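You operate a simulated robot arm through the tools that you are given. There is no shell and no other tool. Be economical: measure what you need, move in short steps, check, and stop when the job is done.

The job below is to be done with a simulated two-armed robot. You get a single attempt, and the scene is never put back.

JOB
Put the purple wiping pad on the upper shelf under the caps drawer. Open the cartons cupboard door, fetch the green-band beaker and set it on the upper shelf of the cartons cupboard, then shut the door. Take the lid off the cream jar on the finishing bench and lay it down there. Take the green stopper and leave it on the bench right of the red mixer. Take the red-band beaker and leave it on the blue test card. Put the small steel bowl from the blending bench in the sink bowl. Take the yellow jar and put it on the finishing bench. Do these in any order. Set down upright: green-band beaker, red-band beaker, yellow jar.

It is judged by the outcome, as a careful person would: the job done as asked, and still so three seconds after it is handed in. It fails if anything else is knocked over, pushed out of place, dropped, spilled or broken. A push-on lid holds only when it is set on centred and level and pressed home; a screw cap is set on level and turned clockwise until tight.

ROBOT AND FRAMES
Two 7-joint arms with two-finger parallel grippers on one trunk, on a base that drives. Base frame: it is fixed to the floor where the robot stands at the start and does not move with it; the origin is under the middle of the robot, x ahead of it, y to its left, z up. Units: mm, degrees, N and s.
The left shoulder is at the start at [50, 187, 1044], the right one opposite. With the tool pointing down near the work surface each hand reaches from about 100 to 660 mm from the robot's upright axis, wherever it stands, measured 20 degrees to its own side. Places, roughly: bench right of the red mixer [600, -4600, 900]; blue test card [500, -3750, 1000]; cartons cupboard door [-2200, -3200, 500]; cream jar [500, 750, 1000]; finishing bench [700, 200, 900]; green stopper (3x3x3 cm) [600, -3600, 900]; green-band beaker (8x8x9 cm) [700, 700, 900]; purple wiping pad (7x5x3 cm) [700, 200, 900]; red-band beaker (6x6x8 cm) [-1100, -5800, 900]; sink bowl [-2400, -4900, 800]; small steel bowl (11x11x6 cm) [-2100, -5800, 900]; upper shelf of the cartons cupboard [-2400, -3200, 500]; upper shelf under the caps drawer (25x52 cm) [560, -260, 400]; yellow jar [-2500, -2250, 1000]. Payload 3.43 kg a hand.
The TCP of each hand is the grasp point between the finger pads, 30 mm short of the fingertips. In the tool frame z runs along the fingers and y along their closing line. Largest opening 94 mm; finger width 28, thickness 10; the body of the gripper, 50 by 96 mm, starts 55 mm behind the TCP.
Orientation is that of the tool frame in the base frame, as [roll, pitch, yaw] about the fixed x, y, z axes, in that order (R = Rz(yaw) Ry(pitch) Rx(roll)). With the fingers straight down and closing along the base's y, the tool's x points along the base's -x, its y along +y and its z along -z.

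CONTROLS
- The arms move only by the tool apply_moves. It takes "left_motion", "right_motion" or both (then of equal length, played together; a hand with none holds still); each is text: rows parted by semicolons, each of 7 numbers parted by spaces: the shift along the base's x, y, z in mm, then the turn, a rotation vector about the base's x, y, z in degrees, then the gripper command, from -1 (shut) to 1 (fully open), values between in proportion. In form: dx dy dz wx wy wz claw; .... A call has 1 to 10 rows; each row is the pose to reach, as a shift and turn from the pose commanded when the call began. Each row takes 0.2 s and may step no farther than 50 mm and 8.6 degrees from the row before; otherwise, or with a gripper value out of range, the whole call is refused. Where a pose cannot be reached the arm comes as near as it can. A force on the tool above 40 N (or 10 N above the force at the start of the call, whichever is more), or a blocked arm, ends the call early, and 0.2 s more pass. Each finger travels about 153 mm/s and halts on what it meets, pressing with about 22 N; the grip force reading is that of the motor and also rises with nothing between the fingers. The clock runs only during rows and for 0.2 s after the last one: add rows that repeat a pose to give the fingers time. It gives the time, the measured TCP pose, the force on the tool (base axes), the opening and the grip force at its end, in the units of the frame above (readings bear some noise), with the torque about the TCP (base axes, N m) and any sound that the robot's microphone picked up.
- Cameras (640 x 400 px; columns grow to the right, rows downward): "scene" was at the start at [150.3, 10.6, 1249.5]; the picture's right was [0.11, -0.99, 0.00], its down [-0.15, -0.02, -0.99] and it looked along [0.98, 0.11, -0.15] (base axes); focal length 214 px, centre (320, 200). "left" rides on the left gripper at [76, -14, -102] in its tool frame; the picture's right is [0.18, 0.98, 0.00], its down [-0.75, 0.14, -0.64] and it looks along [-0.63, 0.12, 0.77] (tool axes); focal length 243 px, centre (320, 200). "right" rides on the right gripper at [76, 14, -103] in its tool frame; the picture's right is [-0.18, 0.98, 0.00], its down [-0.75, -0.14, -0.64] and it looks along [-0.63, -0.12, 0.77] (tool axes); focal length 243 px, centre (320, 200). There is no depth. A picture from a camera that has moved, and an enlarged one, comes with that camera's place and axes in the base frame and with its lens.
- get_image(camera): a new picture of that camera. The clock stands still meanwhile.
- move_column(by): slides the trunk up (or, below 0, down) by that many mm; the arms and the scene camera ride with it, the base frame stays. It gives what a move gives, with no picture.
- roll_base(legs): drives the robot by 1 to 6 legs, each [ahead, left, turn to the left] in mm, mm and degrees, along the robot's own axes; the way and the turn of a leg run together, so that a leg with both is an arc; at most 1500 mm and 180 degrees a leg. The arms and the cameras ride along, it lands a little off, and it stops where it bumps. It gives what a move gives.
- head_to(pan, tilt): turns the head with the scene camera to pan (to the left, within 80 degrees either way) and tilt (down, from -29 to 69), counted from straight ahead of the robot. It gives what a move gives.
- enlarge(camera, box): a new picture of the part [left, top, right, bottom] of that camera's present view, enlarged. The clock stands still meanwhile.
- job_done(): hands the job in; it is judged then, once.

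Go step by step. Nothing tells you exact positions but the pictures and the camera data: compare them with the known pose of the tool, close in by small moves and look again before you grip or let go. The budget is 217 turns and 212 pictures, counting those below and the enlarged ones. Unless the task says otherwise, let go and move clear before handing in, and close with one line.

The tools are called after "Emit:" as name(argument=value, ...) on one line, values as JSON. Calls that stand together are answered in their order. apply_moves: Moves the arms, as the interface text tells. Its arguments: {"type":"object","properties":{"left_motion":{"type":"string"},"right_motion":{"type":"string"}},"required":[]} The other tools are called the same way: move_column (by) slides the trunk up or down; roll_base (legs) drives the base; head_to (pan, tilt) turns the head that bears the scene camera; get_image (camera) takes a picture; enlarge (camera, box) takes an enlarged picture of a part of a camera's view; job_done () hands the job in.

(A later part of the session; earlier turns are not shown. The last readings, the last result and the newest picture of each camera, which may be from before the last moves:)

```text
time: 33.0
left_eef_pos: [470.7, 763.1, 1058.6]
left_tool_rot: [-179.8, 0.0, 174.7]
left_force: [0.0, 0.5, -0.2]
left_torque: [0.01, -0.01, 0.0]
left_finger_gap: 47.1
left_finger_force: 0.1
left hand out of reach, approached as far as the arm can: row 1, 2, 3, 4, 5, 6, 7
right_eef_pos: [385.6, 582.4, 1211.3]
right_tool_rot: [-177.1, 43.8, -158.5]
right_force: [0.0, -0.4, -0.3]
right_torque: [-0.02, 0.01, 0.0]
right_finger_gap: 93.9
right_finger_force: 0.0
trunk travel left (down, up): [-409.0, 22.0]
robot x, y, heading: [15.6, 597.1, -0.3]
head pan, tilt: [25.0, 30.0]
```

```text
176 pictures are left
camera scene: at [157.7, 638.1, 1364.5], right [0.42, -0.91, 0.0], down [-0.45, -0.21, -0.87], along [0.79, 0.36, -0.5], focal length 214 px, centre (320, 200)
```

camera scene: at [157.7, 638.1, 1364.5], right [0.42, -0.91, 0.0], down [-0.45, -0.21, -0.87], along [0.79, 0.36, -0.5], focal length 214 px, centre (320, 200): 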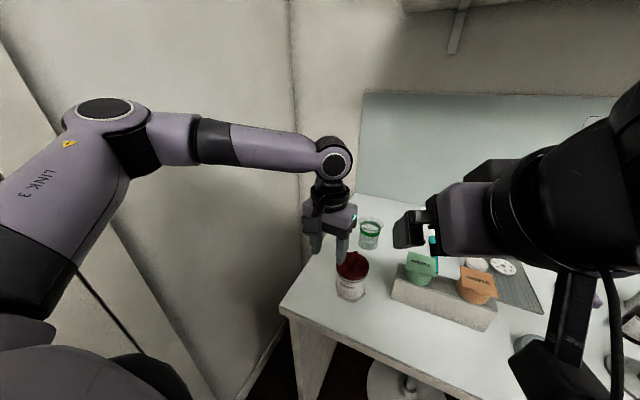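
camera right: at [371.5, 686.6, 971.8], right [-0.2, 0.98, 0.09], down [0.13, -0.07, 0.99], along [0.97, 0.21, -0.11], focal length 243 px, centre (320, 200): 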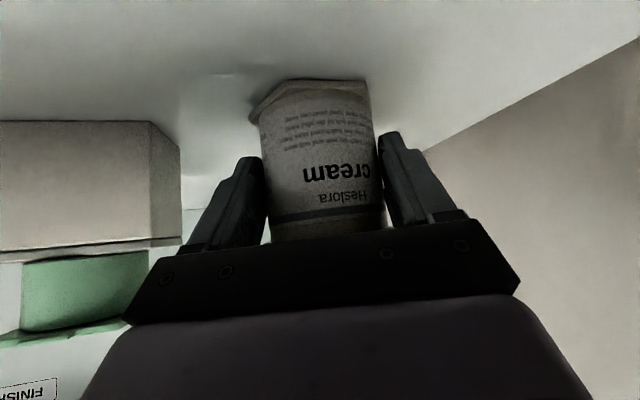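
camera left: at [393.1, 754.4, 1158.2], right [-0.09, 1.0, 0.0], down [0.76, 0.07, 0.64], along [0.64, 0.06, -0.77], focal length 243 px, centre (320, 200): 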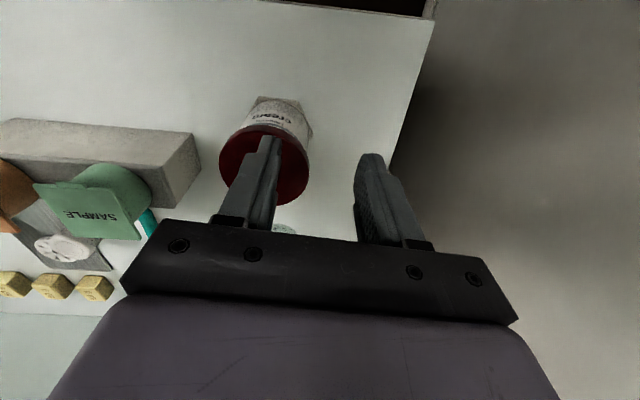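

Left reach is still short by ~60 mm; I'll shift the base 50 mm forward and 40 mm right, as a compromise for both arms.

Emit:
roll_base(legs=[[50, -40, 0]])

Emit:
apply_moves(left_motion="-6 -6 -5 0 0 0 0;-15 -7 -10 0 0 0 0;-15 -7 -10 0 0 0 0")

Emit:
get_image(camera="left")

```text
time: 34.0
left_eef_pos: [520.5, 722.5, 1057.0]
left_tool_rot: [180.0, 0.0, 174.7]
left_force: [-0.3, -0.5, 0.6]
left_torque: [0.01, 0.03, -0.02]
left_finger_gap: 46.9
left_finger_force: 0.1
right_eef_pos: [434.6, 541.9, 1211.5]
right_tool_rot: [-177.1, 43.7, -158.5]
right_force: [0.2, -0.6, -0.6]
right_torque: [0.03, -0.01, -0.03]
right_finger_gap: 93.6
right_finger_force: 0.0
trunk travel left (down, up): [-409.0, 22.0]
robot x, y, heading: [61.4, 561.5, 0.0]
head pan, tilt: [25.0, 30.0]
```

```text
time: 34.8
left_eef_pos: [505.1, 714.8, 1047.4]
left_tool_rot: [-180.0, 0.1, 174.7]
left_force: [0.2, 0.2, -0.1]
left_torque: [0.02, 0.02, -0.03]
left_finger_gap: 47.1
left_finger_force: 0.1
right_eef_pos: [434.1, 540.9, 1211.3]
right_tool_rot: [-176.9, 43.8, -158.5]
right_force: [0.0, -0.6, 0.1]
right_torque: [0.0, -0.02, 0.0]
right_finger_gap: 94.1
right_finger_force: 0.2
trunk travel left (down, up): [-409.0, 22.0]
robot x, y, heading: [67.1, 563.9, -0.0]
head pan, tilt: [25.0, 30.0]
```

```text
175 pictures are left
camera left: at [426.5, 707.2, 1148.5], right [-0.09, 1.0, 0.0], down [0.76, 0.07, 0.64], along [0.64, 0.06, -0.77], focal length 243 px, centre (320, 200)
```

left: 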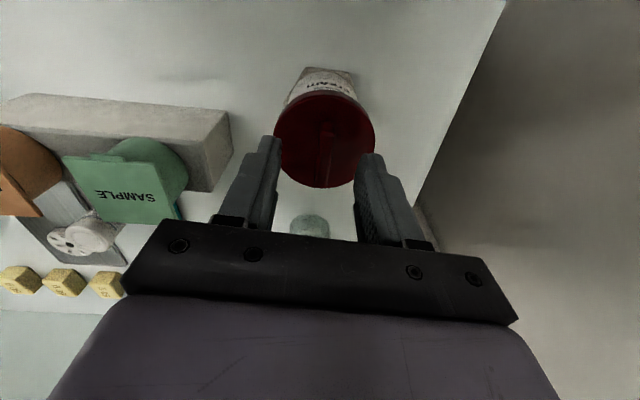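

Reached, lid slightly to the right of the tool axis (≈3 mm). I'll descend, grip the bar and turn the jar +60°.

Emit:
apply_moves(left_motion="0 2.5 -15 0 0 0 0;0 2.5 -27 0 0 0 0;0 2.5 -27 0 0 0 -0.5;0 2.5 -27 0 0 0 -1;0 2.5 -27 0 0 0 -1;0 2.5 -26 0 0 8 -1;0 2.5 -26 0 0 16 -1;0 2.5 -26 0 0 24 -1;0 2.5 -26 0 0 32 -1;0 2.5 -26 0 0 40 -1")

Emit:
apply_moves(left_motion="0 0 0 0 0 8 -1;0 0 0 0 0 16 -1;0 0 0 0 0 20 -1;0 0 0 0 0 20 -1")

Emit:
get_image(camera="left")

Emit:
get_image(camera="scene")

```text
time: 37.0
left_eef_pos: [503.5, 720.5, 1024.2]
left_tool_rot: [-179.8, 0.1, -145.1]
left_force: [-0.7, 0.0, -0.4]
left_torque: [-0.01, 0.01, -0.03]
left_finger_gap: 8.6
left_finger_force: 21.9
left hand out of reach, approached as far as the arm can: row 2, 8, 9, 10
right_eef_pos: [433.9, 543.4, 1211.3]
right_tool_rot: [-177.0, 43.8, -158.6]
right_force: [0.3, -0.1, -0.9]
right_torque: [-0.01, -0.03, 0.05]
right_finger_gap: 94.1
right_finger_force: 0.1
trunk travel left (down, up): [-409.0, 22.0]
robot x, y, heading: [67.0, 561.1, -0.1]
head pan, tilt: [25.0, 30.0]
```

```text
time: 38.0
left_eef_pos: [503.4, 721.1, 1022.2]
left_tool_rot: [-179.9, 0.1, -125.2]
left_force: [0.1, 0.2, -1.2]
left_torque: [0.02, -0.01, -0.02]
left_finger_gap: 8.6
left_finger_force: 22.3
right_eef_pos: [434.3, 542.6, 1211.8]
right_tool_rot: [-176.9, 43.7, -158.6]
right_force: [0.2, 0.6, 0.7]
right_torque: [-0.04, -0.01, -0.01]
right_finger_gap: 94.2
right_finger_force: 0.1
trunk travel left (down, up): [-409.0, 22.0]
robot x, y, heading: [67.6, 562.0, -0.1]
head pan, tilt: [25.0, 30.0]
```

```text
174 pictures are left
camera left: at [470.5, 649.8, 1122.9], right [-0.91, 0.42, 0.0], down [0.32, 0.7, 0.64], along [0.27, 0.58, -0.77], focal length 243 px, centre (320, 200)
```

left: 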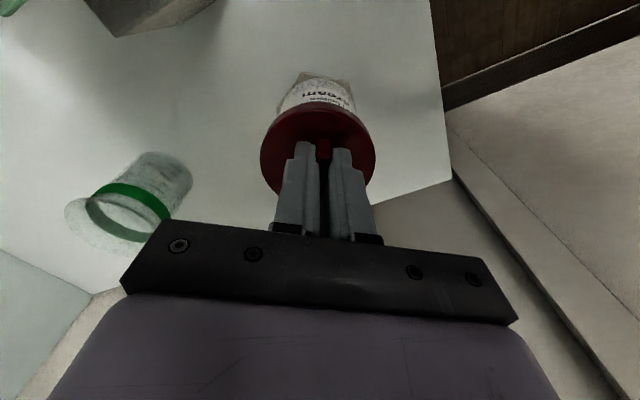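

```text
173 pictures are left
camera scene: at [207.0, 598.3, 1364.5], right [0.42, -0.91, 0.0], down [-0.45, -0.21, -0.87], along [0.79, 0.36, -0.5], focal length 214 px, centre (320, 200)
```

scene: 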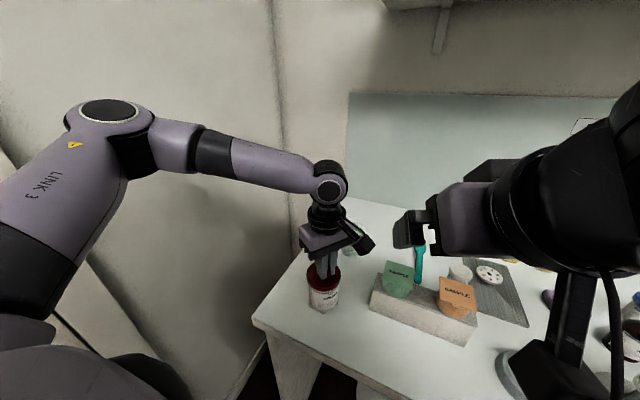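

Jar turned; now the right hand comes in low, via a staging point, to hold the jar body.

Emit:
apply_moves(right_motion="-30 10 -35 0 0 0 1;-50 25 -75 0 0 0 1;-58 55 -110 0 0 0 1;-50 95 -135 0 0 0 1;-40 130 -155 0 0 0 1;-19 151 -170 0 0 0 1;-19 151 -170 0 0 0 1")

Emit:
get_image(camera="right")

Emit:
get_image(camera="scene")

```text
time: 39.6
left_eef_pos: [504.3, 720.9, 1022.7]
left_tool_rot: [-179.9, 0.1, -125.3]
left_force: [0.1, 0.8, -0.7]
left_torque: [0.04, 0.02, 0.01]
left_finger_gap: 8.4
left_finger_force: 22.1
right_eef_pos: [414.8, 694.5, 1041.7]
right_tool_rot: [-177.1, 43.9, -158.5]
right_force: [-0.4, -0.1, -0.3]
right_torque: [-0.02, -0.03, 0.04]
right_finger_gap: 94.1
right_finger_force: 0.1
trunk travel left (down, up): [-409.0, 22.0]
robot x, y, heading: [64.8, 562.5, -0.3]
head pan, tilt: [25.0, 30.0]
```

```text
172 pictures are left
camera right: at [291.0, 666.9, 1061.6], right [-0.2, 0.97, 0.09], down [0.13, -0.07, 0.99], along [0.97, 0.21, -0.11], focal length 243 px, centre (320, 200)
```

right: 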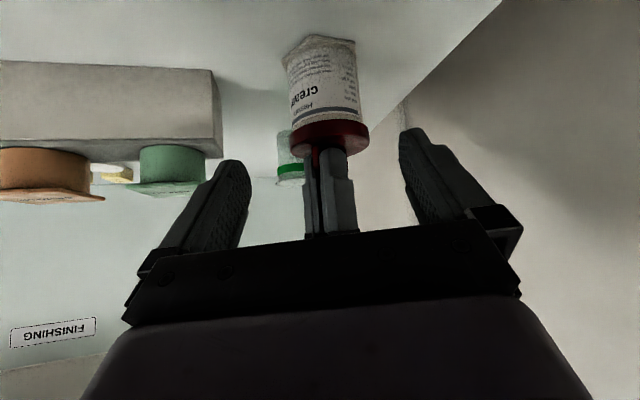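

```text
171 pictures are left
camera scene: at [206.9, 598.2, 1364.5], right [0.42, -0.91, 0.0], down [-0.45, -0.21, -0.87], along [0.79, 0.36, -0.5], focal length 214 px, centre (320, 200)
```

scene: 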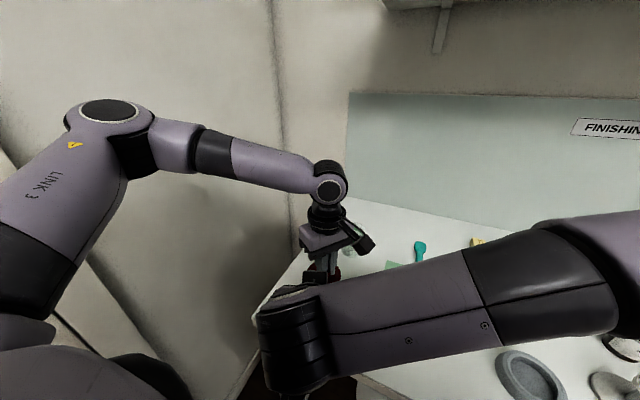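

Clear so far. Advancing along the approach line and gripping the jar body.

Emit:
apply_moves(right_motion="20 6 -22 0 0 0 1;40 12 -44 0 0 0 1;60 18 -65 0 0 0 1;79 24.5 -86 0 0 0 1;79 24.5 -86 0 0 0 1;79 24.5 -86 0 0 0 0.4;79 24.5 -86 0 0 0 -0.2;79 24.5 -86 0 0 0 -1;79 24.5 -86 0 0 0 -1")

Emit:
get_image(camera="right")

Emit:
get_image(camera="left")

```text
time: 41.6
left_eef_pos: [506.4, 721.1, 1024.3]
left_tool_rot: [-179.3, 0.5, -125.1]
left_force: [30.6, 2.8, -5.5]
left_torque: [-0.19, -0.23, -0.07]
left_finger_gap: 8.2
left_finger_force: 21.7
right_eef_pos: [490.8, 716.9, 956.0]
right_tool_rot: [-177.3, 43.6, -158.3]
right_force: [-31.0, -0.8, 10.3]
right_torque: [0.72, -1.88, 0.17]
right_finger_gap: 67.6
right_finger_force: 21.9
trunk travel left (down, up): [-409.0, 22.0]
robot x, y, heading: [64.0, 559.0, -0.4]
head pan, tilt: [25.0, 30.0]
heard: snap
```

```text
170 pictures are left
camera right: at [368.4, 690.7, 976.4], right [-0.21, 0.97, 0.09], down [0.13, -0.07, 0.99], along [0.97, 0.22, -0.11], focal length 243 px, centre (320, 200)
```

right: 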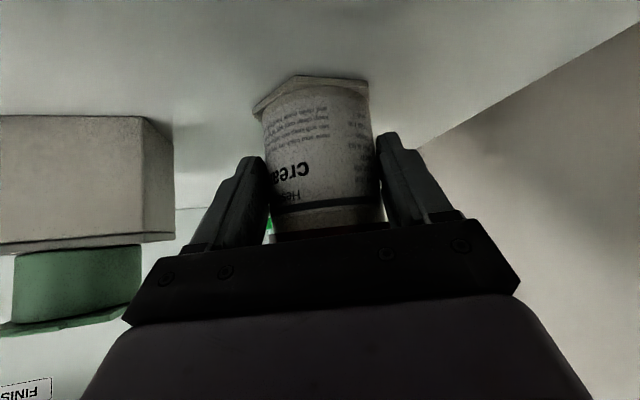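

```text
169 pictures are left
camera left: at [472.1, 650.4, 1123.7], right [-0.91, 0.42, -0.01], down [0.31, 0.7, 0.65], along [0.28, 0.58, -0.76], focal length 243 px, centre (320, 200)
```

left: 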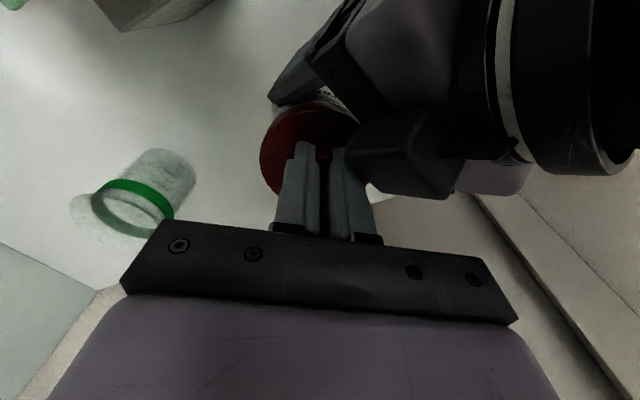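

A snap was heard with 30 N between the hands—the push-on lid probably came loose. I'll lift the left hand slightly while the right holds the jar, and check.

Emit:
apply_moves(left_motion="0 0 5 0 0 0 -1;0 0 12 0 0 0 -1;0 0 25 0 0 0 -1;0 0 25 0 0 0 -1")

Emit:
get_image(camera="left")

Emit:
get_image(camera="right")

```text
time: 42.1
left_eef_pos: [507.2, 723.4, 1026.8]
left_tool_rot: [-179.7, 0.5, -125.2]
left_force: [2.3, 0.9, -1.0]
left_torque: [-0.02, -0.03, -0.01]
left_finger_gap: 8.3
left_finger_force: 21.4
right_eef_pos: [491.7, 719.0, 957.1]
right_tool_rot: [-177.1, 43.9, -158.3]
right_force: [-2.8, -0.1, 0.3]
right_torque: [0.02, -0.15, 0.02]
right_finger_gap: 67.5
right_finger_force: 22.3
trunk travel left (down, up): [-409.0, 22.0]
robot x, y, heading: [69.6, 557.7, 0.1]
head pan, tilt: [25.0, 30.0]
stopped in row 2 (left hand): the force on the tool passed its limit at 43 N (the readings are from after the stop); the commanded pose is now the measured one
```

```text
168 pictures are left
camera left: at [472.7, 651.0, 1126.8], right [-0.91, 0.42, -0.01], down [0.31, 0.69, 0.65], along [0.28, 0.59, -0.76], focal length 243 px, centre (320, 200)
```

left: 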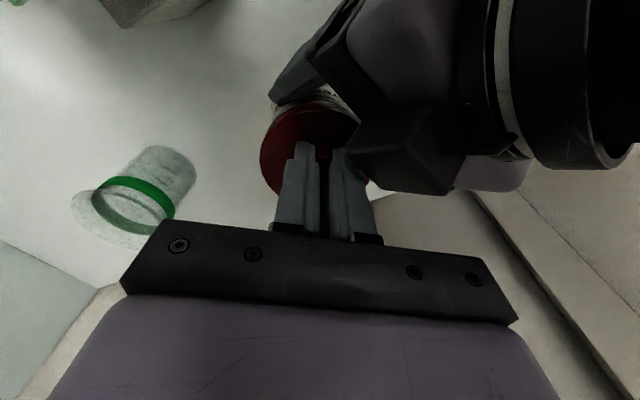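

```text
167 pictures are left
camera right: at [368.4, 691.4, 977.7], right [-0.21, 0.97, 0.09], down [0.13, -0.07, 0.99], along [0.97, 0.22, -0.11], focal length 243 px, centre (320, 200)
```

right: 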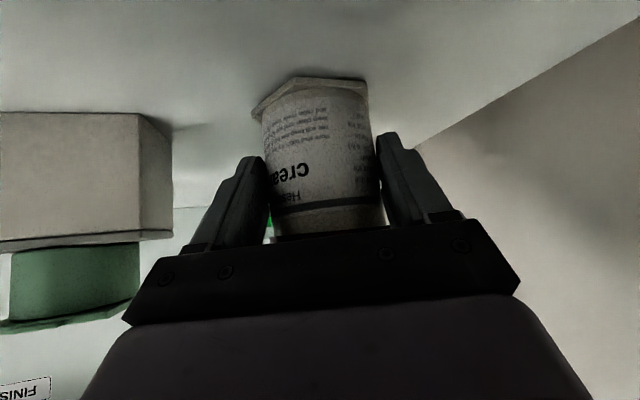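

The right knuckle sits close to the left fingers. I'll open the right slightly, back it off 8 mm along its axis, re-grip, then try turning the lid.

Emit:
apply_moves(right_motion="0 0 0 0 0 0 0.7;-5 -1.6 5.8 0 0 0 0.7;-5 -1.6 5.8 0 0 0 0.2;-5 -1.6 5.8 0 0 0 -1;-5 -1.6 5.8 0 0 0 -1;-5 -1.6 5.8 0 0 0 -1")

Emit:
apply_moves(left_motion="0 0 0 0 0 6 -1;0 0 0 0 0 12 -1;0 0 0 0 0 18 -1;0 0 0 0 0 24 -1")

Emit:
get_image(camera="right")

Emit:
get_image(camera="left")

```text
time: 43.5
left_eef_pos: [506.8, 722.4, 1027.9]
left_tool_rot: [-179.7, 0.6, -125.2]
left_force: [1.1, -3.9, 0.8]
left_torque: [-0.14, -0.05, 0.01]
left_finger_gap: 8.4
left_finger_force: 22.2
right_eef_pos: [487.0, 717.7, 964.2]
right_tool_rot: [-177.2, 43.8, -158.1]
right_force: [-0.2, 3.7, -0.2]
right_torque: [-0.03, -0.02, 0.12]
right_finger_gap: 67.3
right_finger_force: 22.0
trunk travel left (down, up): [-409.0, 22.0]
robot x, y, heading: [63.5, 558.0, -0.2]
head pan, tilt: [25.0, 30.0]
```

```text
time: 44.5
left_eef_pos: [507.7, 723.2, 1026.9]
left_tool_rot: [-179.4, 0.5, -101.1]
left_force: [10.3, -10.5, -1.5]
left_torque: [-0.5, -0.43, -0.37]
left_finger_gap: 8.7
left_finger_force: 22.3
right_eef_pos: [484.9, 720.6, 963.7]
right_tool_rot: [-177.4, 43.8, -158.0]
right_force: [-10.9, 12.2, 1.7]
right_torque: [-0.16, -0.32, 0.71]
right_finger_gap: 66.9
right_finger_force: 21.7
trunk travel left (down, up): [-409.0, 22.0]
robot x, y, heading: [68.1, 560.0, -0.3]
head pan, tilt: [25.0, 30.0]
```

```text
166 pictures are left
camera right: at [361.8, 690.5, 984.1], right [-0.22, 0.97, 0.09], down [0.13, -0.07, 0.99], along [0.97, 0.23, -0.11], focal length 243 px, centre (320, 200)
```

right: 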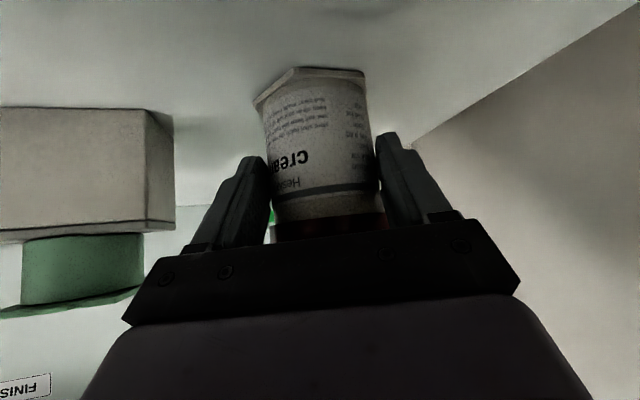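

```text
165 pictures are left
camera left: at [505.0, 642.9, 1127.2], right [-1.0, 0.01, -0.01], down [0.0, 0.76, 0.65], along [0.01, 0.65, -0.76], focal length 243 px, centre (320, 200)
```

left: 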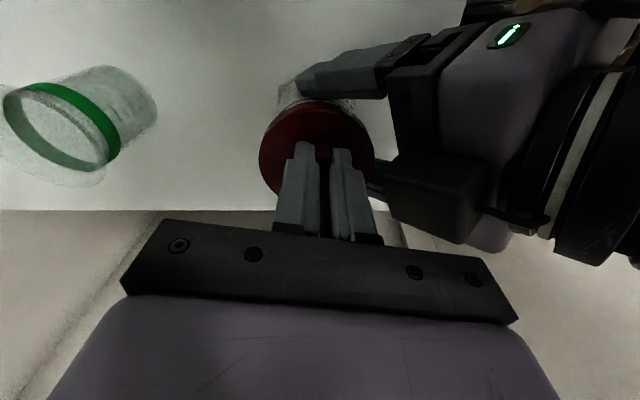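

The lid now turns relative to the jar. Continuing counter-clockwise with a slight upward bias.

Emit:
apply_moves(left_motion="0 0 0.5 0 0 8 -1;0 0 1 0 0 16 -1;0 0 1.5 0 0 24 -1;0 0 2 0 0 32 -1;0 0 2 0 0 32 -1")

Emit:
get_image(camera="right")

Emit:
get_image(camera="left")

```text
time: 45.7
left_eef_pos: [507.7, 722.2, 1028.9]
left_tool_rot: [-179.6, 0.1, -69.4]
left_force: [18.1, -12.0, -0.6]
left_torque: [-0.47, -0.73, -0.65]
left_finger_gap: 11.1
left_finger_force: 22.0
right_eef_pos: [485.5, 720.9, 964.4]
right_tool_rot: [-177.5, 43.7, -158.0]
right_force: [-16.9, 12.5, 5.0]
right_torque: [-0.1, -0.39, 0.94]
right_finger_gap: 67.5
right_finger_force: 22.2
trunk travel left (down, up): [-409.0, 22.0]
robot x, y, heading: [68.6, 559.9, -0.4]
head pan, tilt: [25.0, 30.0]
```

```text
164 pictures are left
camera right: at [361.7, 690.5, 984.0], right [-0.22, 0.97, 0.1], down [0.13, -0.07, 0.99], along [0.97, 0.23, -0.11], focal length 243 px, centre (320, 200)
```

right: 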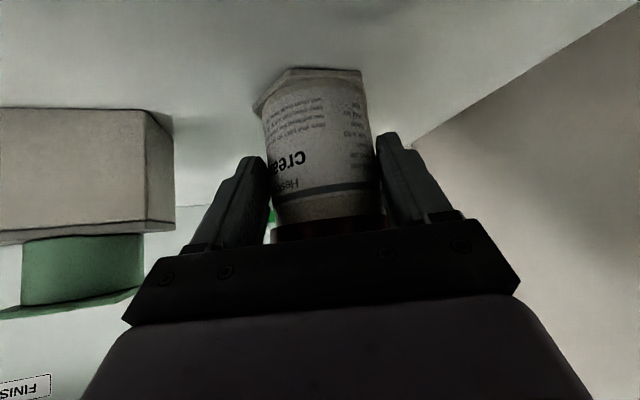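

```text
163 pictures are left
camera left: at [546.8, 655.2, 1130.0], right [-0.85, -0.52, 0.0], down [-0.4, 0.65, 0.64], along [-0.33, 0.55, -0.77], focal length 243 px, centre (320, 200)
```

left: 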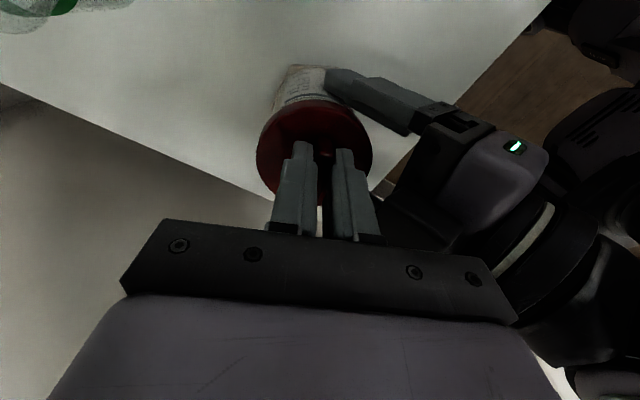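

The grip is slipping on the bar with lateral load; since a snap is typical of a push-on lid, I'll now try a straight slow lift.

Emit:
apply_moves(left_motion="-1 1 1 0 0 -4 -1;-1 1 3 0 0 -4 -1;-1 1 6 0 0 -4 -1;-1 1 10 0 0 -4 -1;-1 1 15 0 0 -4 -1")

Emit:
get_image(camera="left")

Emit:
get_image(camera="right")

```text
time: 46.9
left_eef_pos: [504.7, 723.6, 1043.7]
left_tool_rot: [-179.8, 0.5, -73.2]
left_force: [13.5, -8.8, -4.9]
left_torque: [-0.41, -0.47, -0.28]
left_finger_gap: 8.6
left_finger_force: 21.6
right_eef_pos: [486.9, 716.6, 963.5]
right_tool_rot: [-177.2, 43.9, -158.1]
right_force: [-14.2, 8.7, 4.0]
right_torque: [-0.29, -0.73, 0.49]
right_finger_gap: 69.3
right_finger_force: 22.0
trunk travel left (down, up): [-409.0, 22.0]
robot x, y, heading: [70.4, 559.5, -0.1]
head pan, tilt: [25.0, 30.0]
```

```text
162 pictures are left
camera left: at [539.8, 652.4, 1144.3], right [-0.89, -0.46, -0.01], down [-0.35, 0.68, 0.65], along [-0.29, 0.58, -0.76], focal length 243 px, centre (320, 200)
```

left: 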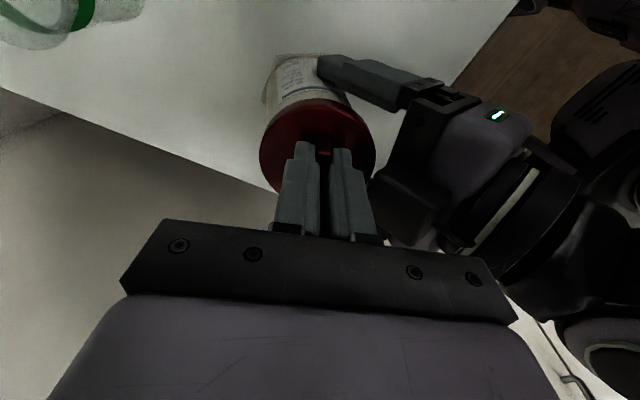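

```text
161 pictures are left
camera right: at [363.6, 689.7, 983.8], right [-0.21, 0.97, 0.09], down [0.13, -0.07, 0.99], along [0.97, 0.22, -0.11], focal length 243 px, centre (320, 200)
```

right: 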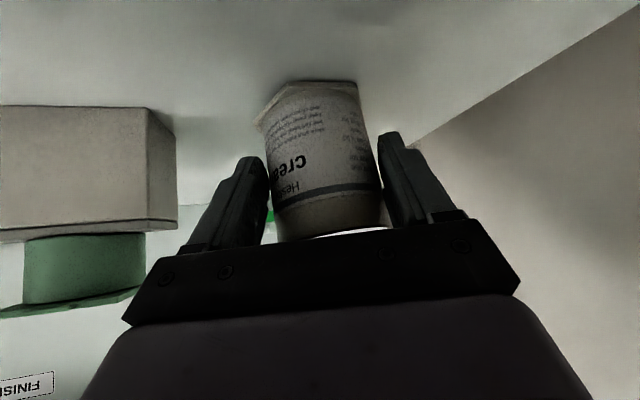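

The lid seems to be coming off (clear gap above the jar). Continuing to lift straight up.

Emit:
apply_moves(left_motion="1 -1 4 0 0 0 -1;2 -1 10 0 0 0 -1;2 -1 20 0 0 0 -1;2 -1 35 0 0 0 -1;2 -1 50 0 0 0 -1")

Emit:
get_image(camera="left")

Emit:
get_image(camera="right")

```text
time: 48.1
left_eef_pos: [507.8, 723.8, 1094.5]
left_tool_rot: [-179.4, 0.4, -73.1]
left_force: [6.6, 2.1, -0.5]
left_torque: [0.19, -0.34, 0.01]
left_finger_gap: 10.7
left_finger_force: 21.8
right_eef_pos: [485.8, 719.9, 963.4]
right_tool_rot: [-177.1, 43.8, -157.9]
right_force: [-6.1, -2.8, 4.5]
right_torque: [0.2, -0.5, -0.03]
right_finger_gap: 67.3
right_finger_force: 22.1
trunk travel left (down, up): [-409.0, 22.0]
robot x, y, heading: [63.4, 560.0, -0.2]
head pan, tilt: [25.0, 30.0]
```

```text
160 pictures are left
camera left: at [542.0, 652.5, 1196.0], right [-0.89, -0.46, -0.01], down [-0.36, 0.67, 0.65], along [-0.29, 0.58, -0.76], focal length 243 px, centre (320, 200)
```

left: 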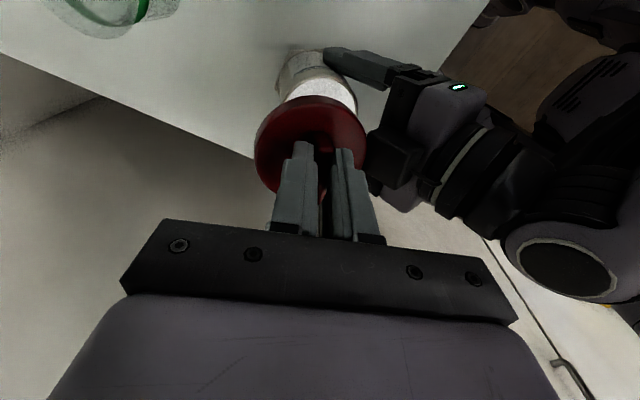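

```text
159 pictures are left
camera right: at [362.5, 689.3, 983.5], right [-0.21, 0.97, 0.09], down [0.13, -0.06, 0.99], along [0.97, 0.22, -0.11], focal length 243 px, centre (320, 200)
```

right: 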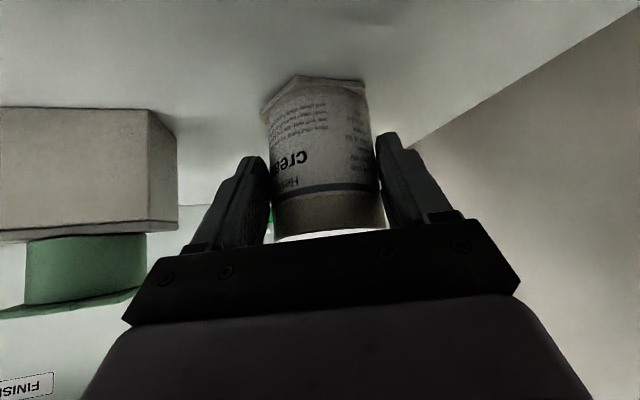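

The lid is off in the left hand. I'll lower the jar a touch, release it, and retract the right hand.

Emit:
apply_moves(right_motion="0 0 -1.5 0 0 0 -1;0 0 -3 0 0 0 -1;0 0 -3 0 0 0 -1", left_motion="10 0 5 0 0 0 -1;20 0 10 0 0 0 -1;30 0 20 0 0 0 -1")

Emit:
get_image(camera="right")

Emit:
get_image(camera="left")

```text
time: 48.9
left_eef_pos: [531.4, 729.0, 1113.2]
left_tool_rot: [-179.7, 0.6, -73.3]
left_force: [-0.7, -0.1, -0.2]
left_torque: [0.01, 0.03, 0.01]
left_finger_gap: 8.6
left_finger_force: 21.6
left hand out of reach, approached as far as the arm can: row 3
right_eef_pos: [488.7, 717.9, 961.0]
right_tool_rot: [-177.1, 44.2, -158.2]
right_force: [1.8, 3.1, 12.1]
right_torque: [0.05, -0.08, 0.03]
right_finger_gap: 67.0
right_finger_force: 22.0
trunk travel left (down, up): [-409.0, 22.0]
robot x, y, heading: [64.6, 558.8, -0.2]
head pan, tilt: [25.0, 30.0]
```

```text
158 pictures are left
camera right: at [363.5, 689.8, 981.2], right [-0.21, 0.97, 0.09], down [0.12, -0.07, 0.99], along [0.97, 0.22, -0.11], focal length 243 px, centre (320, 200)
```

right: 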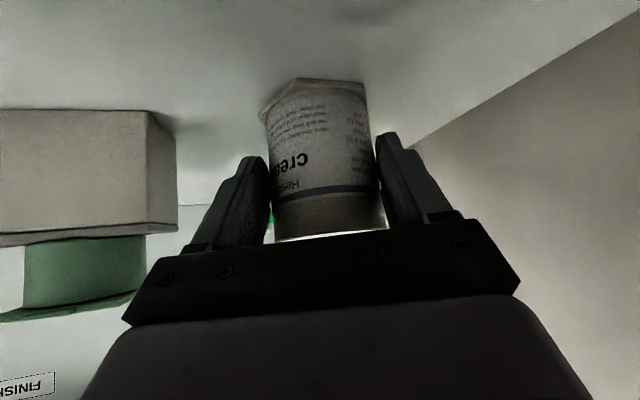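

```text
157 pictures are left
camera left: at [566.0, 658.2, 1214.0], right [-0.89, -0.46, -0.01], down [-0.35, 0.67, 0.65], along [-0.29, 0.58, -0.76], focal length 243 px, centre (320, 200)
```

left: 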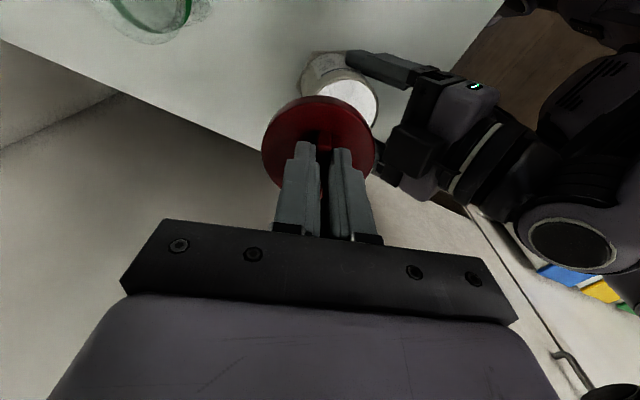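

Lid fully off, jar resting on the bench. Release the right hand and retract it.

Emit:
apply_moves(right_motion="0 0 0.5 0 0 0 -0.3;0 0 0.5 0 0 0 0.4;0 0 0.5 0 0 0 1;-25 -8 27 0 0 0 1;-52 -16 56 0 0 0 1;-80 -35 86 0 0 0 1;-105 -65 110 0 0 0 1;-110 -110 120 0 0 0 1;-110 -155 130 0 0 0 1")

Emit:
get_image(camera="scene")

Emit:
get_image(camera="left")

```text
time: 50.9
left_eef_pos: [531.4, 728.4, 1113.6]
left_tool_rot: [-179.7, 0.5, -73.2]
left_force: [0.2, -1.0, 0.4]
left_torque: [0.01, -0.01, -0.01]
left_finger_gap: 8.3
left_finger_force: 21.9
right_eef_pos: [375.6, 560.5, 1091.4]
right_tool_rot: [-177.3, 43.9, -158.2]
right_force: [0.4, -1.0, 1.0]
right_torque: [0.0, 0.01, 0.04]
right_finger_gap: 94.1
right_finger_force: 0.1
trunk travel left (down, up): [-409.0, 22.0]
robot x, y, heading: [65.9, 561.4, -0.2]
head pan, tilt: [25.0, 30.0]
```

```text
156 pictures are left
camera scene: at [206.9, 597.2, 1364.6], right [0.42, -0.91, 0.0], down [-0.45, -0.21, -0.87], along [0.79, 0.36, -0.5], focal length 214 px, centre (320, 200)
```

scene: 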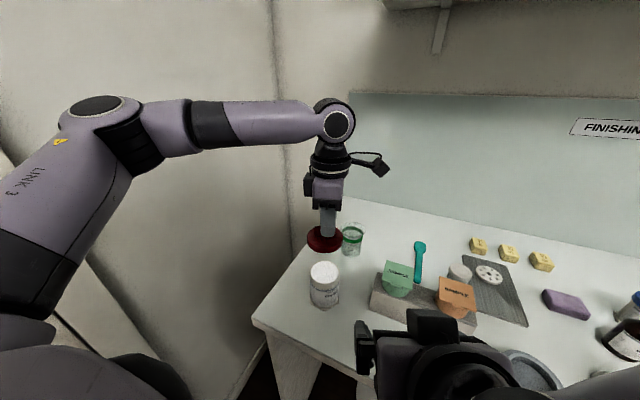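

```text
155 pictures are left
camera left: at [566.7, 657.4, 1213.6], right [-0.89, -0.46, -0.01], down [-0.35, 0.67, 0.65], along [-0.29, 0.58, -0.76], focal length 243 px, centre (320, 200)
```

left: 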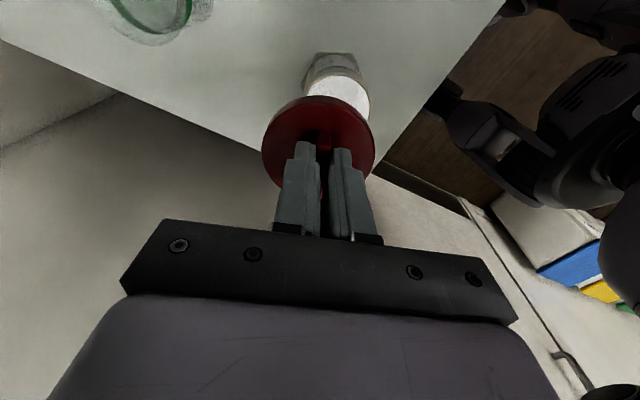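

Jar upright and open. I'll move the right hand out of the way and lay the lid on the free bench area at about [460, 600].

Emit:
apply_moves(right_motion="0 -45 10 0 0 0 1;0 -90 20 0 0 0 1;0 -135 20 0 0 0 1;0 -180 20 0 0 0 1;0 -220 20 0 0 0 1")

Emit:
apply_moves(left_motion="-18 -32 0 0 0 0 -1;-36 -64 0 0 0 0 -1;-54 -96 0 0 0 0 -1;-71 -129 -20 0 0 0 -1;-71 -129 -60 0 0 0 -1;-71 -129 -100 0 0 0 -1;-71 -129 -130 0 0 0 -1;-71 -129 -130 0 0 0 -1")

Emit:
get_image(camera="scene")

Emit:
get_image(camera="left")

```text
time: 52.1
left_eef_pos: [530.8, 728.3, 1114.0]
left_tool_rot: [-179.7, 0.7, -73.3]
left_force: [-0.9, 0.5, -0.2]
left_torque: [0.02, 0.0, 0.0]
left_finger_gap: 8.2
left_finger_force: 22.4
right_eef_pos: [444.5, 336.9, 1137.9]
right_tool_rot: [-177.3, 43.9, -158.2]
right_force: [0.4, -0.5, 0.3]
right_torque: [0.03, 0.0, -0.02]
right_finger_gap: 94.1
right_finger_force: 0.0
right hand out of reach, approached as far as the arm can: row 2, 3, 4, 5
trunk travel left (down, up): [-409.0, 22.0]
robot x, y, heading: [64.7, 554.8, -0.2]
head pan, tilt: [25.0, 30.0]
```

```text
time: 53.9
left_eef_pos: [486.6, 713.6, 1033.1]
left_tool_rot: [-179.8, 0.4, -73.4]
left_force: [-3.7, -1.0, 17.2]
left_torque: [0.15, -0.19, 0.16]
left_finger_gap: 9.0
left_finger_force: 21.9
left hand out of reach, approached as far as the arm can: row 1, 2, 3, 4, 5, 6, 7, 8
right_eef_pos: [444.6, 339.0, 1138.2]
right_tool_rot: [-177.1, 43.9, -158.3]
right_force: [-0.5, -0.4, 0.1]
right_torque: [-0.03, -0.01, 0.03]
right_finger_gap: 94.1
right_finger_force: 0.1
trunk travel left (down, up): [-409.0, 22.0]
robot x, y, heading: [61.8, 561.2, -0.4]
head pan, tilt: [25.0, 30.0]
```

```text
154 pictures are left
camera scene: at [204.8, 597.7, 1365.0], right [0.42, -0.91, 0.0], down [-0.45, -0.21, -0.87], along [0.79, 0.36, -0.5], focal length 214 px, centre (320, 200)
```

scene: 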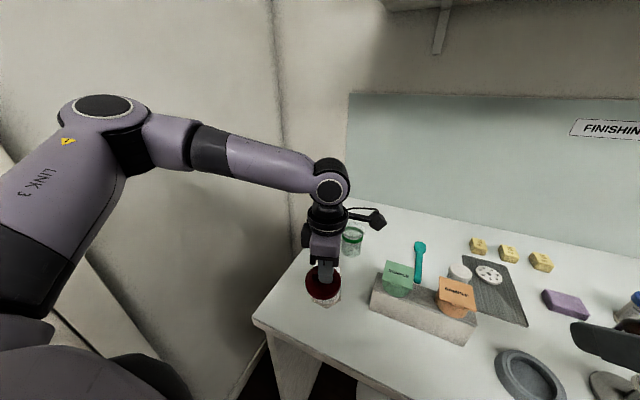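

```text
153 pictures are left
camera left: at [521.7, 642.9, 1133.1], right [-0.89, -0.46, -0.01], down [-0.35, 0.68, 0.65], along [-0.29, 0.58, -0.76], focal length 243 px, centre (320, 200)
```

left: 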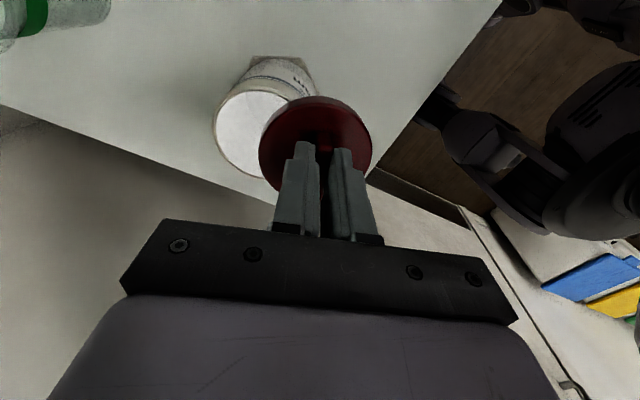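

The wrist yaw limits the reach and the lid came down on the jar rim. I'll raise straight up and turn the wrist back before going sideways.

Emit:
apply_moves(left_motion="0 0 30 0 0 0 -1;0 0 60 0 0 0 -1;0 0 80 0 0 -8 -1;0 0 80 0 0 -16 -1;0 0 80 0 0 -24 -1;0 0 80 0 0 -32 -1;0 0 80 0 0 -40 -1;0 0 80 0 0 -48 -1;0 0 80 0 0 -56 -1;0 0 80 0 0 -64 -1")

Emit:
apply_moves(left_motion="0 0 0 0 0 -8 -1;0 0 0 0 0 -16 -1;0 0 0 0 0 -24 -1;0 0 0 0 0 -32 -1;-10 -30 0 0 0 -40 -1;-20 -60 0 0 0 -40 -1;-25 -90 0 0 0 -40 -1;-27 -114 0 0 0 -40 -1;-27 -114 0 0 0 -40 -1")

Emit:
get_image(camera="scene")

Emit:
get_image(camera="left")

```text
time: 56.1
left_eef_pos: [487.8, 717.7, 1110.8]
left_tool_rot: [-179.7, 0.5, -137.4]
left_force: [0.5, 0.5, -0.2]
left_torque: [0.02, -0.01, 0.02]
left_finger_gap: 8.3
left_finger_force: 22.1
right_eef_pos: [446.8, 338.8, 1137.5]
right_tool_rot: [-177.2, 43.7, -158.2]
right_force: [0.6, 0.3, 0.9]
right_torque: [-0.02, 0.02, 0.01]
right_finger_gap: 94.0
right_finger_force: 0.0
trunk travel left (down, up): [-409.0, 22.0]
robot x, y, heading: [63.8, 560.8, -0.0]
head pan, tilt: [25.0, 30.0]
```

```text
time: 58.1
left_eef_pos: [452.3, 681.6, 1109.0]
left_tool_rot: [-179.6, 0.6, -177.3]
left_force: [0.4, -0.3, -0.2]
left_torque: [-0.03, -0.01, 0.02]
left_finger_gap: 8.4
left_finger_force: 22.0
left hand out of reach, approached as far as the arm can: row 5, 6, 7, 8, 9
right_eef_pos: [445.9, 338.8, 1137.0]
right_tool_rot: [-177.2, 43.7, -158.3]
right_force: [-0.5, 0.8, 0.2]
right_torque: [0.01, 0.02, 0.01]
right_finger_gap: 94.0
right_finger_force: 0.0
trunk travel left (down, up): [-409.0, 22.0]
robot x, y, heading: [67.4, 559.4, -0.1]
head pan, tilt: [25.0, 30.0]
```

```text
152 pictures are left
camera scene: at [207.1, 598.2, 1364.5], right [0.42, -0.91, 0.0], down [-0.45, -0.21, -0.87], along [0.79, 0.36, -0.5], focal length 214 px, centre (320, 200)
```

scene: 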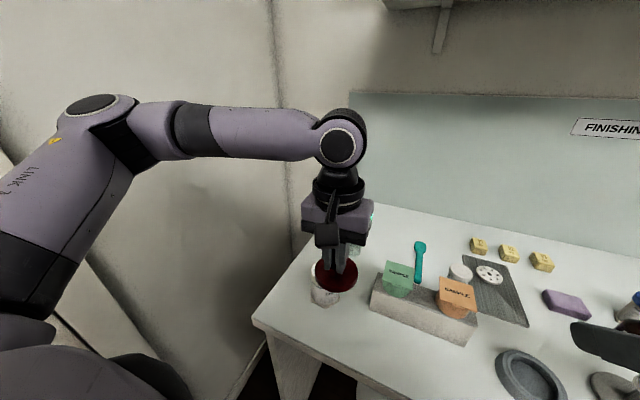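

```text
151 pictures are left
camera left: at [374.9, 664.5, 1209.4], right [-0.23, 0.97, -0.01], down [0.74, 0.18, 0.65], along [0.63, 0.14, -0.76], focal length 243 px, centre (320, 200)
```

left: 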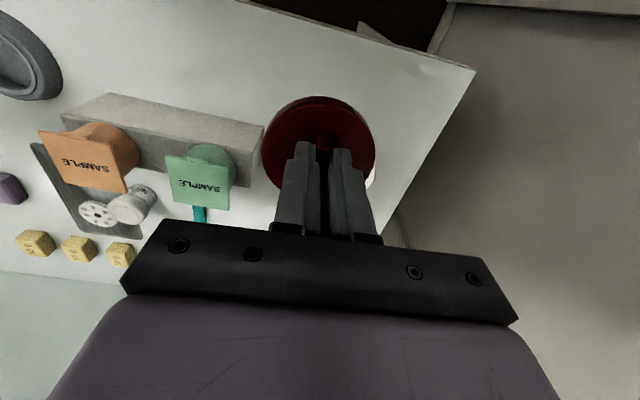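

The left arm can't come further right, so I'll roll the base 80 mm right instead, then lower the lid.

Emit:
roll_base(legs=[[5, -82, 0]])

Emit:
apply_moves(left_motion="0 0 -40 0 0 0 -1;0 0 -80 0 0 0 -1;0 0 -120 0 0 0 -1;0 0 -138 0 0 0 -1;0 0 -138 0 0 0 -1")

Emit:
get_image(camera="left")

Emit:
get_image(camera="scene")

```text
time: 59.5
left_eef_pos: [456.5, 600.9, 1109.8]
left_tool_rot: [-179.7, 0.6, -177.2]
left_force: [-0.1, 0.1, 0.2]
left_torque: [0.0, 0.01, -0.02]
left_finger_gap: 8.6
left_finger_force: 22.1
right_eef_pos: [449.7, 256.9, 1135.8]
right_tool_rot: [-177.3, 43.7, -158.3]
right_force: [0.6, -0.4, 0.4]
right_torque: [0.04, 0.0, -0.01]
right_finger_gap: 94.0
right_finger_force: 0.0
trunk travel left (down, up): [-409.0, 22.0]
robot x, y, heading: [71.3, 479.4, -0.1]
head pan, tilt: [25.0, 30.0]
```

```text
time: 60.7
left_eef_pos: [447.7, 624.2, 984.9]
left_tool_rot: [-179.6, 0.6, -177.2]
left_force: [-0.4, 0.0, -0.2]
left_torque: [0.0, 0.0, -0.02]
left_finger_gap: 8.6
left_finger_force: 21.6
left hand out of reach, approached as far as the arm can: row 2, 3, 4, 5
right_eef_pos: [449.6, 256.5, 1138.1]
right_tool_rot: [-177.2, 43.6, -158.2]
right_force: [-0.2, -0.1, -0.7]
right_torque: [-0.01, 0.0, -0.01]
right_finger_gap: 94.1
right_finger_force: 0.0
trunk travel left (down, up): [-409.0, 22.0]
robot x, y, heading: [70.9, 478.2, -0.1]
head pan, tilt: [25.0, 30.0]
```

```text
150 pictures are left
camera left: at [371.2, 605.6, 1085.7], right [-0.23, 0.97, -0.01], down [0.74, 0.18, 0.65], along [0.63, 0.14, -0.76], focal length 243 px, centre (320, 200)
```

left: 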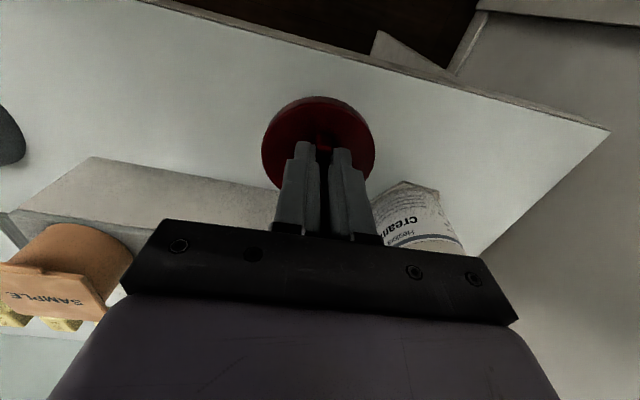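

```text
149 pictures are left
camera scene: at [211.7, 517.0, 1364.5], right [0.42, -0.91, 0.0], down [-0.45, -0.21, -0.87], along [0.79, 0.36, -0.5], focal length 214 px, centre (320, 200)
```

scene: 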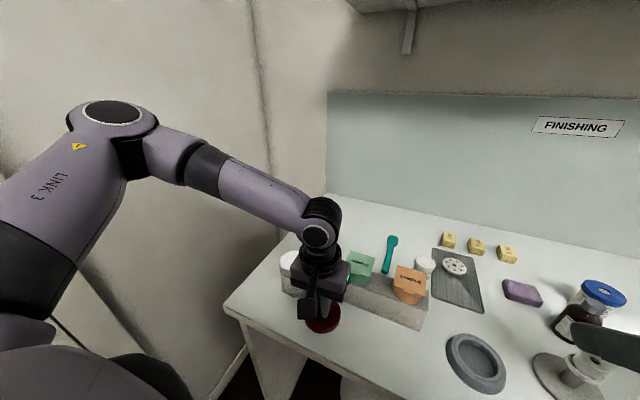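

Lid is over free bench (448, 624). I'll lower with the trunk to set it down.

Emit:
move_column(by=-20)

Emit:
apply_moves(left_motion="5 -3 -3 0 0 0 -1;10 -6 -6 0 0 0 -1;10 -6 -12 0 0 0 -1;10 -6 -16 0 0 0 -1")

```text
time: 61.4
left_eef_pos: [449.3, 622.4, 966.0]
left_tool_rot: [-179.6, 0.6, -177.2]
left_force: [-0.6, 0.2, -0.5]
left_torque: [0.0, -0.02, 0.0]
left_finger_gap: 8.4
left_finger_force: 21.8
right_eef_pos: [449.9, 258.0, 1118.5]
right_tool_rot: [-177.2, 43.7, -158.2]
right_force: [0.3, 0.1, -0.3]
right_torque: [0.0, 0.06, -0.01]
right_finger_gap: 94.0
right_finger_force: 0.1
trunk travel left (down, up): [-389.0, 42.0]
robot x, y, heading: [70.2, 481.2, 0.0]
head pan, tilt: [25.0, 30.0]
```

```text
time: 62.4
left_eef_pos: [453.9, 630.6, 955.3]
left_tool_rot: [-179.4, 0.7, -177.1]
left_force: [0.2, 0.8, 0.1]
left_torque: [0.02, 0.01, 0.01]
left_finger_gap: 8.3
left_finger_force: 21.7
left hand out of reach, approached as far as the arm can: row 1, 2, 3, 4
right_eef_pos: [449.8, 256.9, 1117.5]
right_tool_rot: [-177.2, 43.7, -158.2]
right_force: [-0.2, -0.3, 0.4]
right_torque: [0.0, 0.01, 0.03]
right_finger_gap: 94.1
right_finger_force: 0.0
trunk travel left (down, up): [-389.0, 42.0]
robot x, y, heading: [73.9, 480.3, -0.5]
head pan, tilt: [25.0, 30.0]
```

No contact yet; I'll go down in small trunk steps until the bench is felt.

Emit:
move_column(by=-6)

Emit:
enlarge(camera="left", box=[200, 60, 440, 240])

Emit:
enlarge(camera="scene", box=[240, 240, 440, 365])

```text
time: 62.9
left_eef_pos: [453.3, 629.5, 950.1]
left_tool_rot: [-179.5, 0.7, -177.1]
left_force: [-1.7, 1.0, 7.5]
left_torque: [0.11, -0.07, 0.05]
left_finger_gap: 8.3
left_finger_force: 22.3
right_eef_pos: [448.8, 257.9, 1111.8]
right_tool_rot: [-177.2, 43.8, -158.2]
right_force: [0.4, 0.8, -0.7]
right_torque: [0.01, 0.02, -0.01]
right_finger_gap: 93.8
right_finger_force: 0.1
trunk travel left (down, up): [-383.0, 48.0]
robot x, y, heading: [69.1, 478.4, -0.2]
head pan, tilt: [25.0, 30.0]
```

```text
2.22 times, centred on (320, 150) of left
camera zoom: at [376.2, 611.8, 1050.6], right [-0.23, 0.97, -0.01], down [0.74, 0.18, 0.65], along [0.63, 0.14, -0.76], focal length 539 px, centre (320, 311)
```

zoom: 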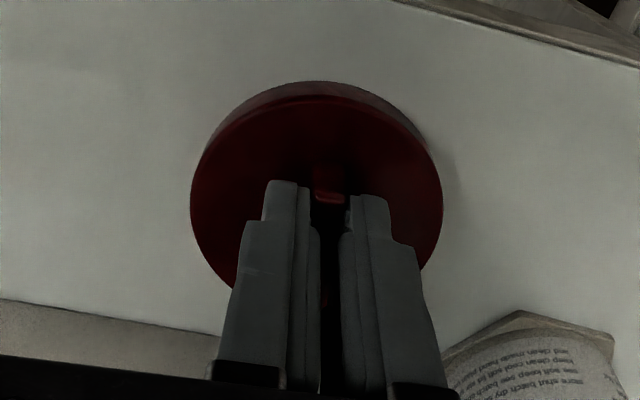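

```text
3.20 times, centred on (340, 302) of scene
camera zoom: at [211.1, 516.9, 1338.7], right [0.42, -0.91, 0.0], down [-0.45, -0.21, -0.87], along [0.79, 0.36, -0.5], focal length 686 px, centre (256, -128)
```

zoom: 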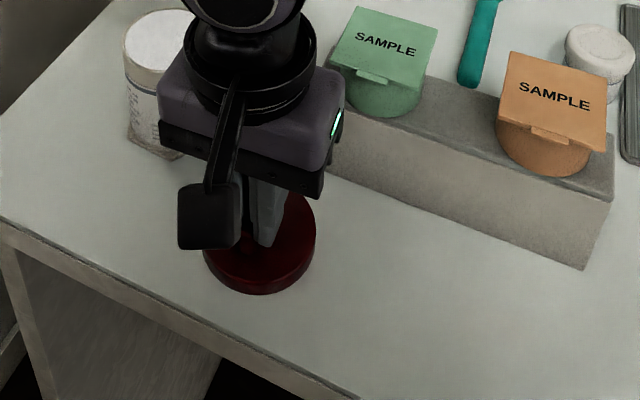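

The lid rests on the bench. Release and rise.

Emit:
apply_moves(left_motion="0 0 0 0 0 0 -0.6;0 0 0 0 0 0 -0.2;0 0 5 0 0 0 0;0 0 40 0 0 0 0;0 0 80 0 0 0 0.5;0 0 120 0 0 0 1")

Emit:
get_image(camera="scene")

Emit:
get_image(camera="left")

```text
time: 64.3
left_eef_pos: [453.4, 630.0, 1070.4]
left_tool_rot: [-179.6, 0.7, -177.3]
left_force: [-0.5, -0.6, 0.1]
left_torque: [0.0, 0.0, -0.03]
left_finger_gap: 94.1
left_finger_force: 0.1
right_eef_pos: [449.3, 257.2, 1112.2]
right_tool_rot: [-177.3, 43.8, -158.2]
right_force: [-0.1, -0.1, -0.4]
right_torque: [0.06, 0.0, 0.04]
right_finger_gap: 93.9
right_finger_force: 0.0
trunk travel left (down, up): [-383.0, 48.0]
robot x, y, heading: [71.1, 478.4, -0.3]
head pan, tilt: [25.0, 30.0]
```

```text
146 pictures are left
camera scene: at [211.3, 516.8, 1338.5], right [0.42, -0.91, 0.0], down [-0.45, -0.21, -0.87], along [0.79, 0.36, -0.5], focal length 214 px, centre (320, 200)
```

scene: 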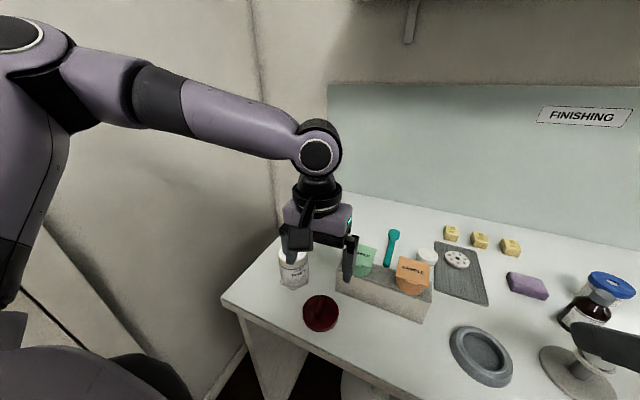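

```text
145 pictures are left
camera left: at [376.1, 612.7, 1170.1], right [-0.23, 0.97, -0.01], down [0.74, 0.18, 0.65], along [0.63, 0.14, -0.76], focal length 243 px, centre (320, 200)
```

left: 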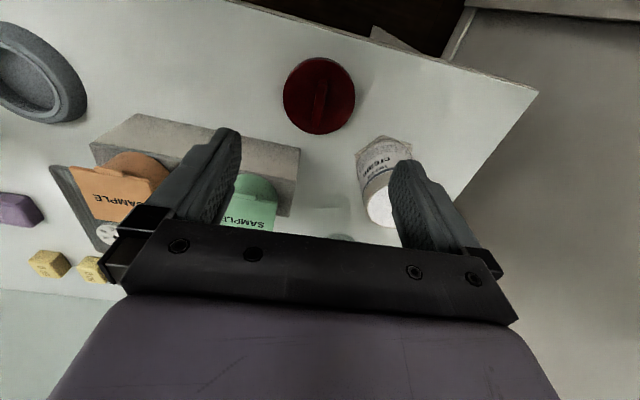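

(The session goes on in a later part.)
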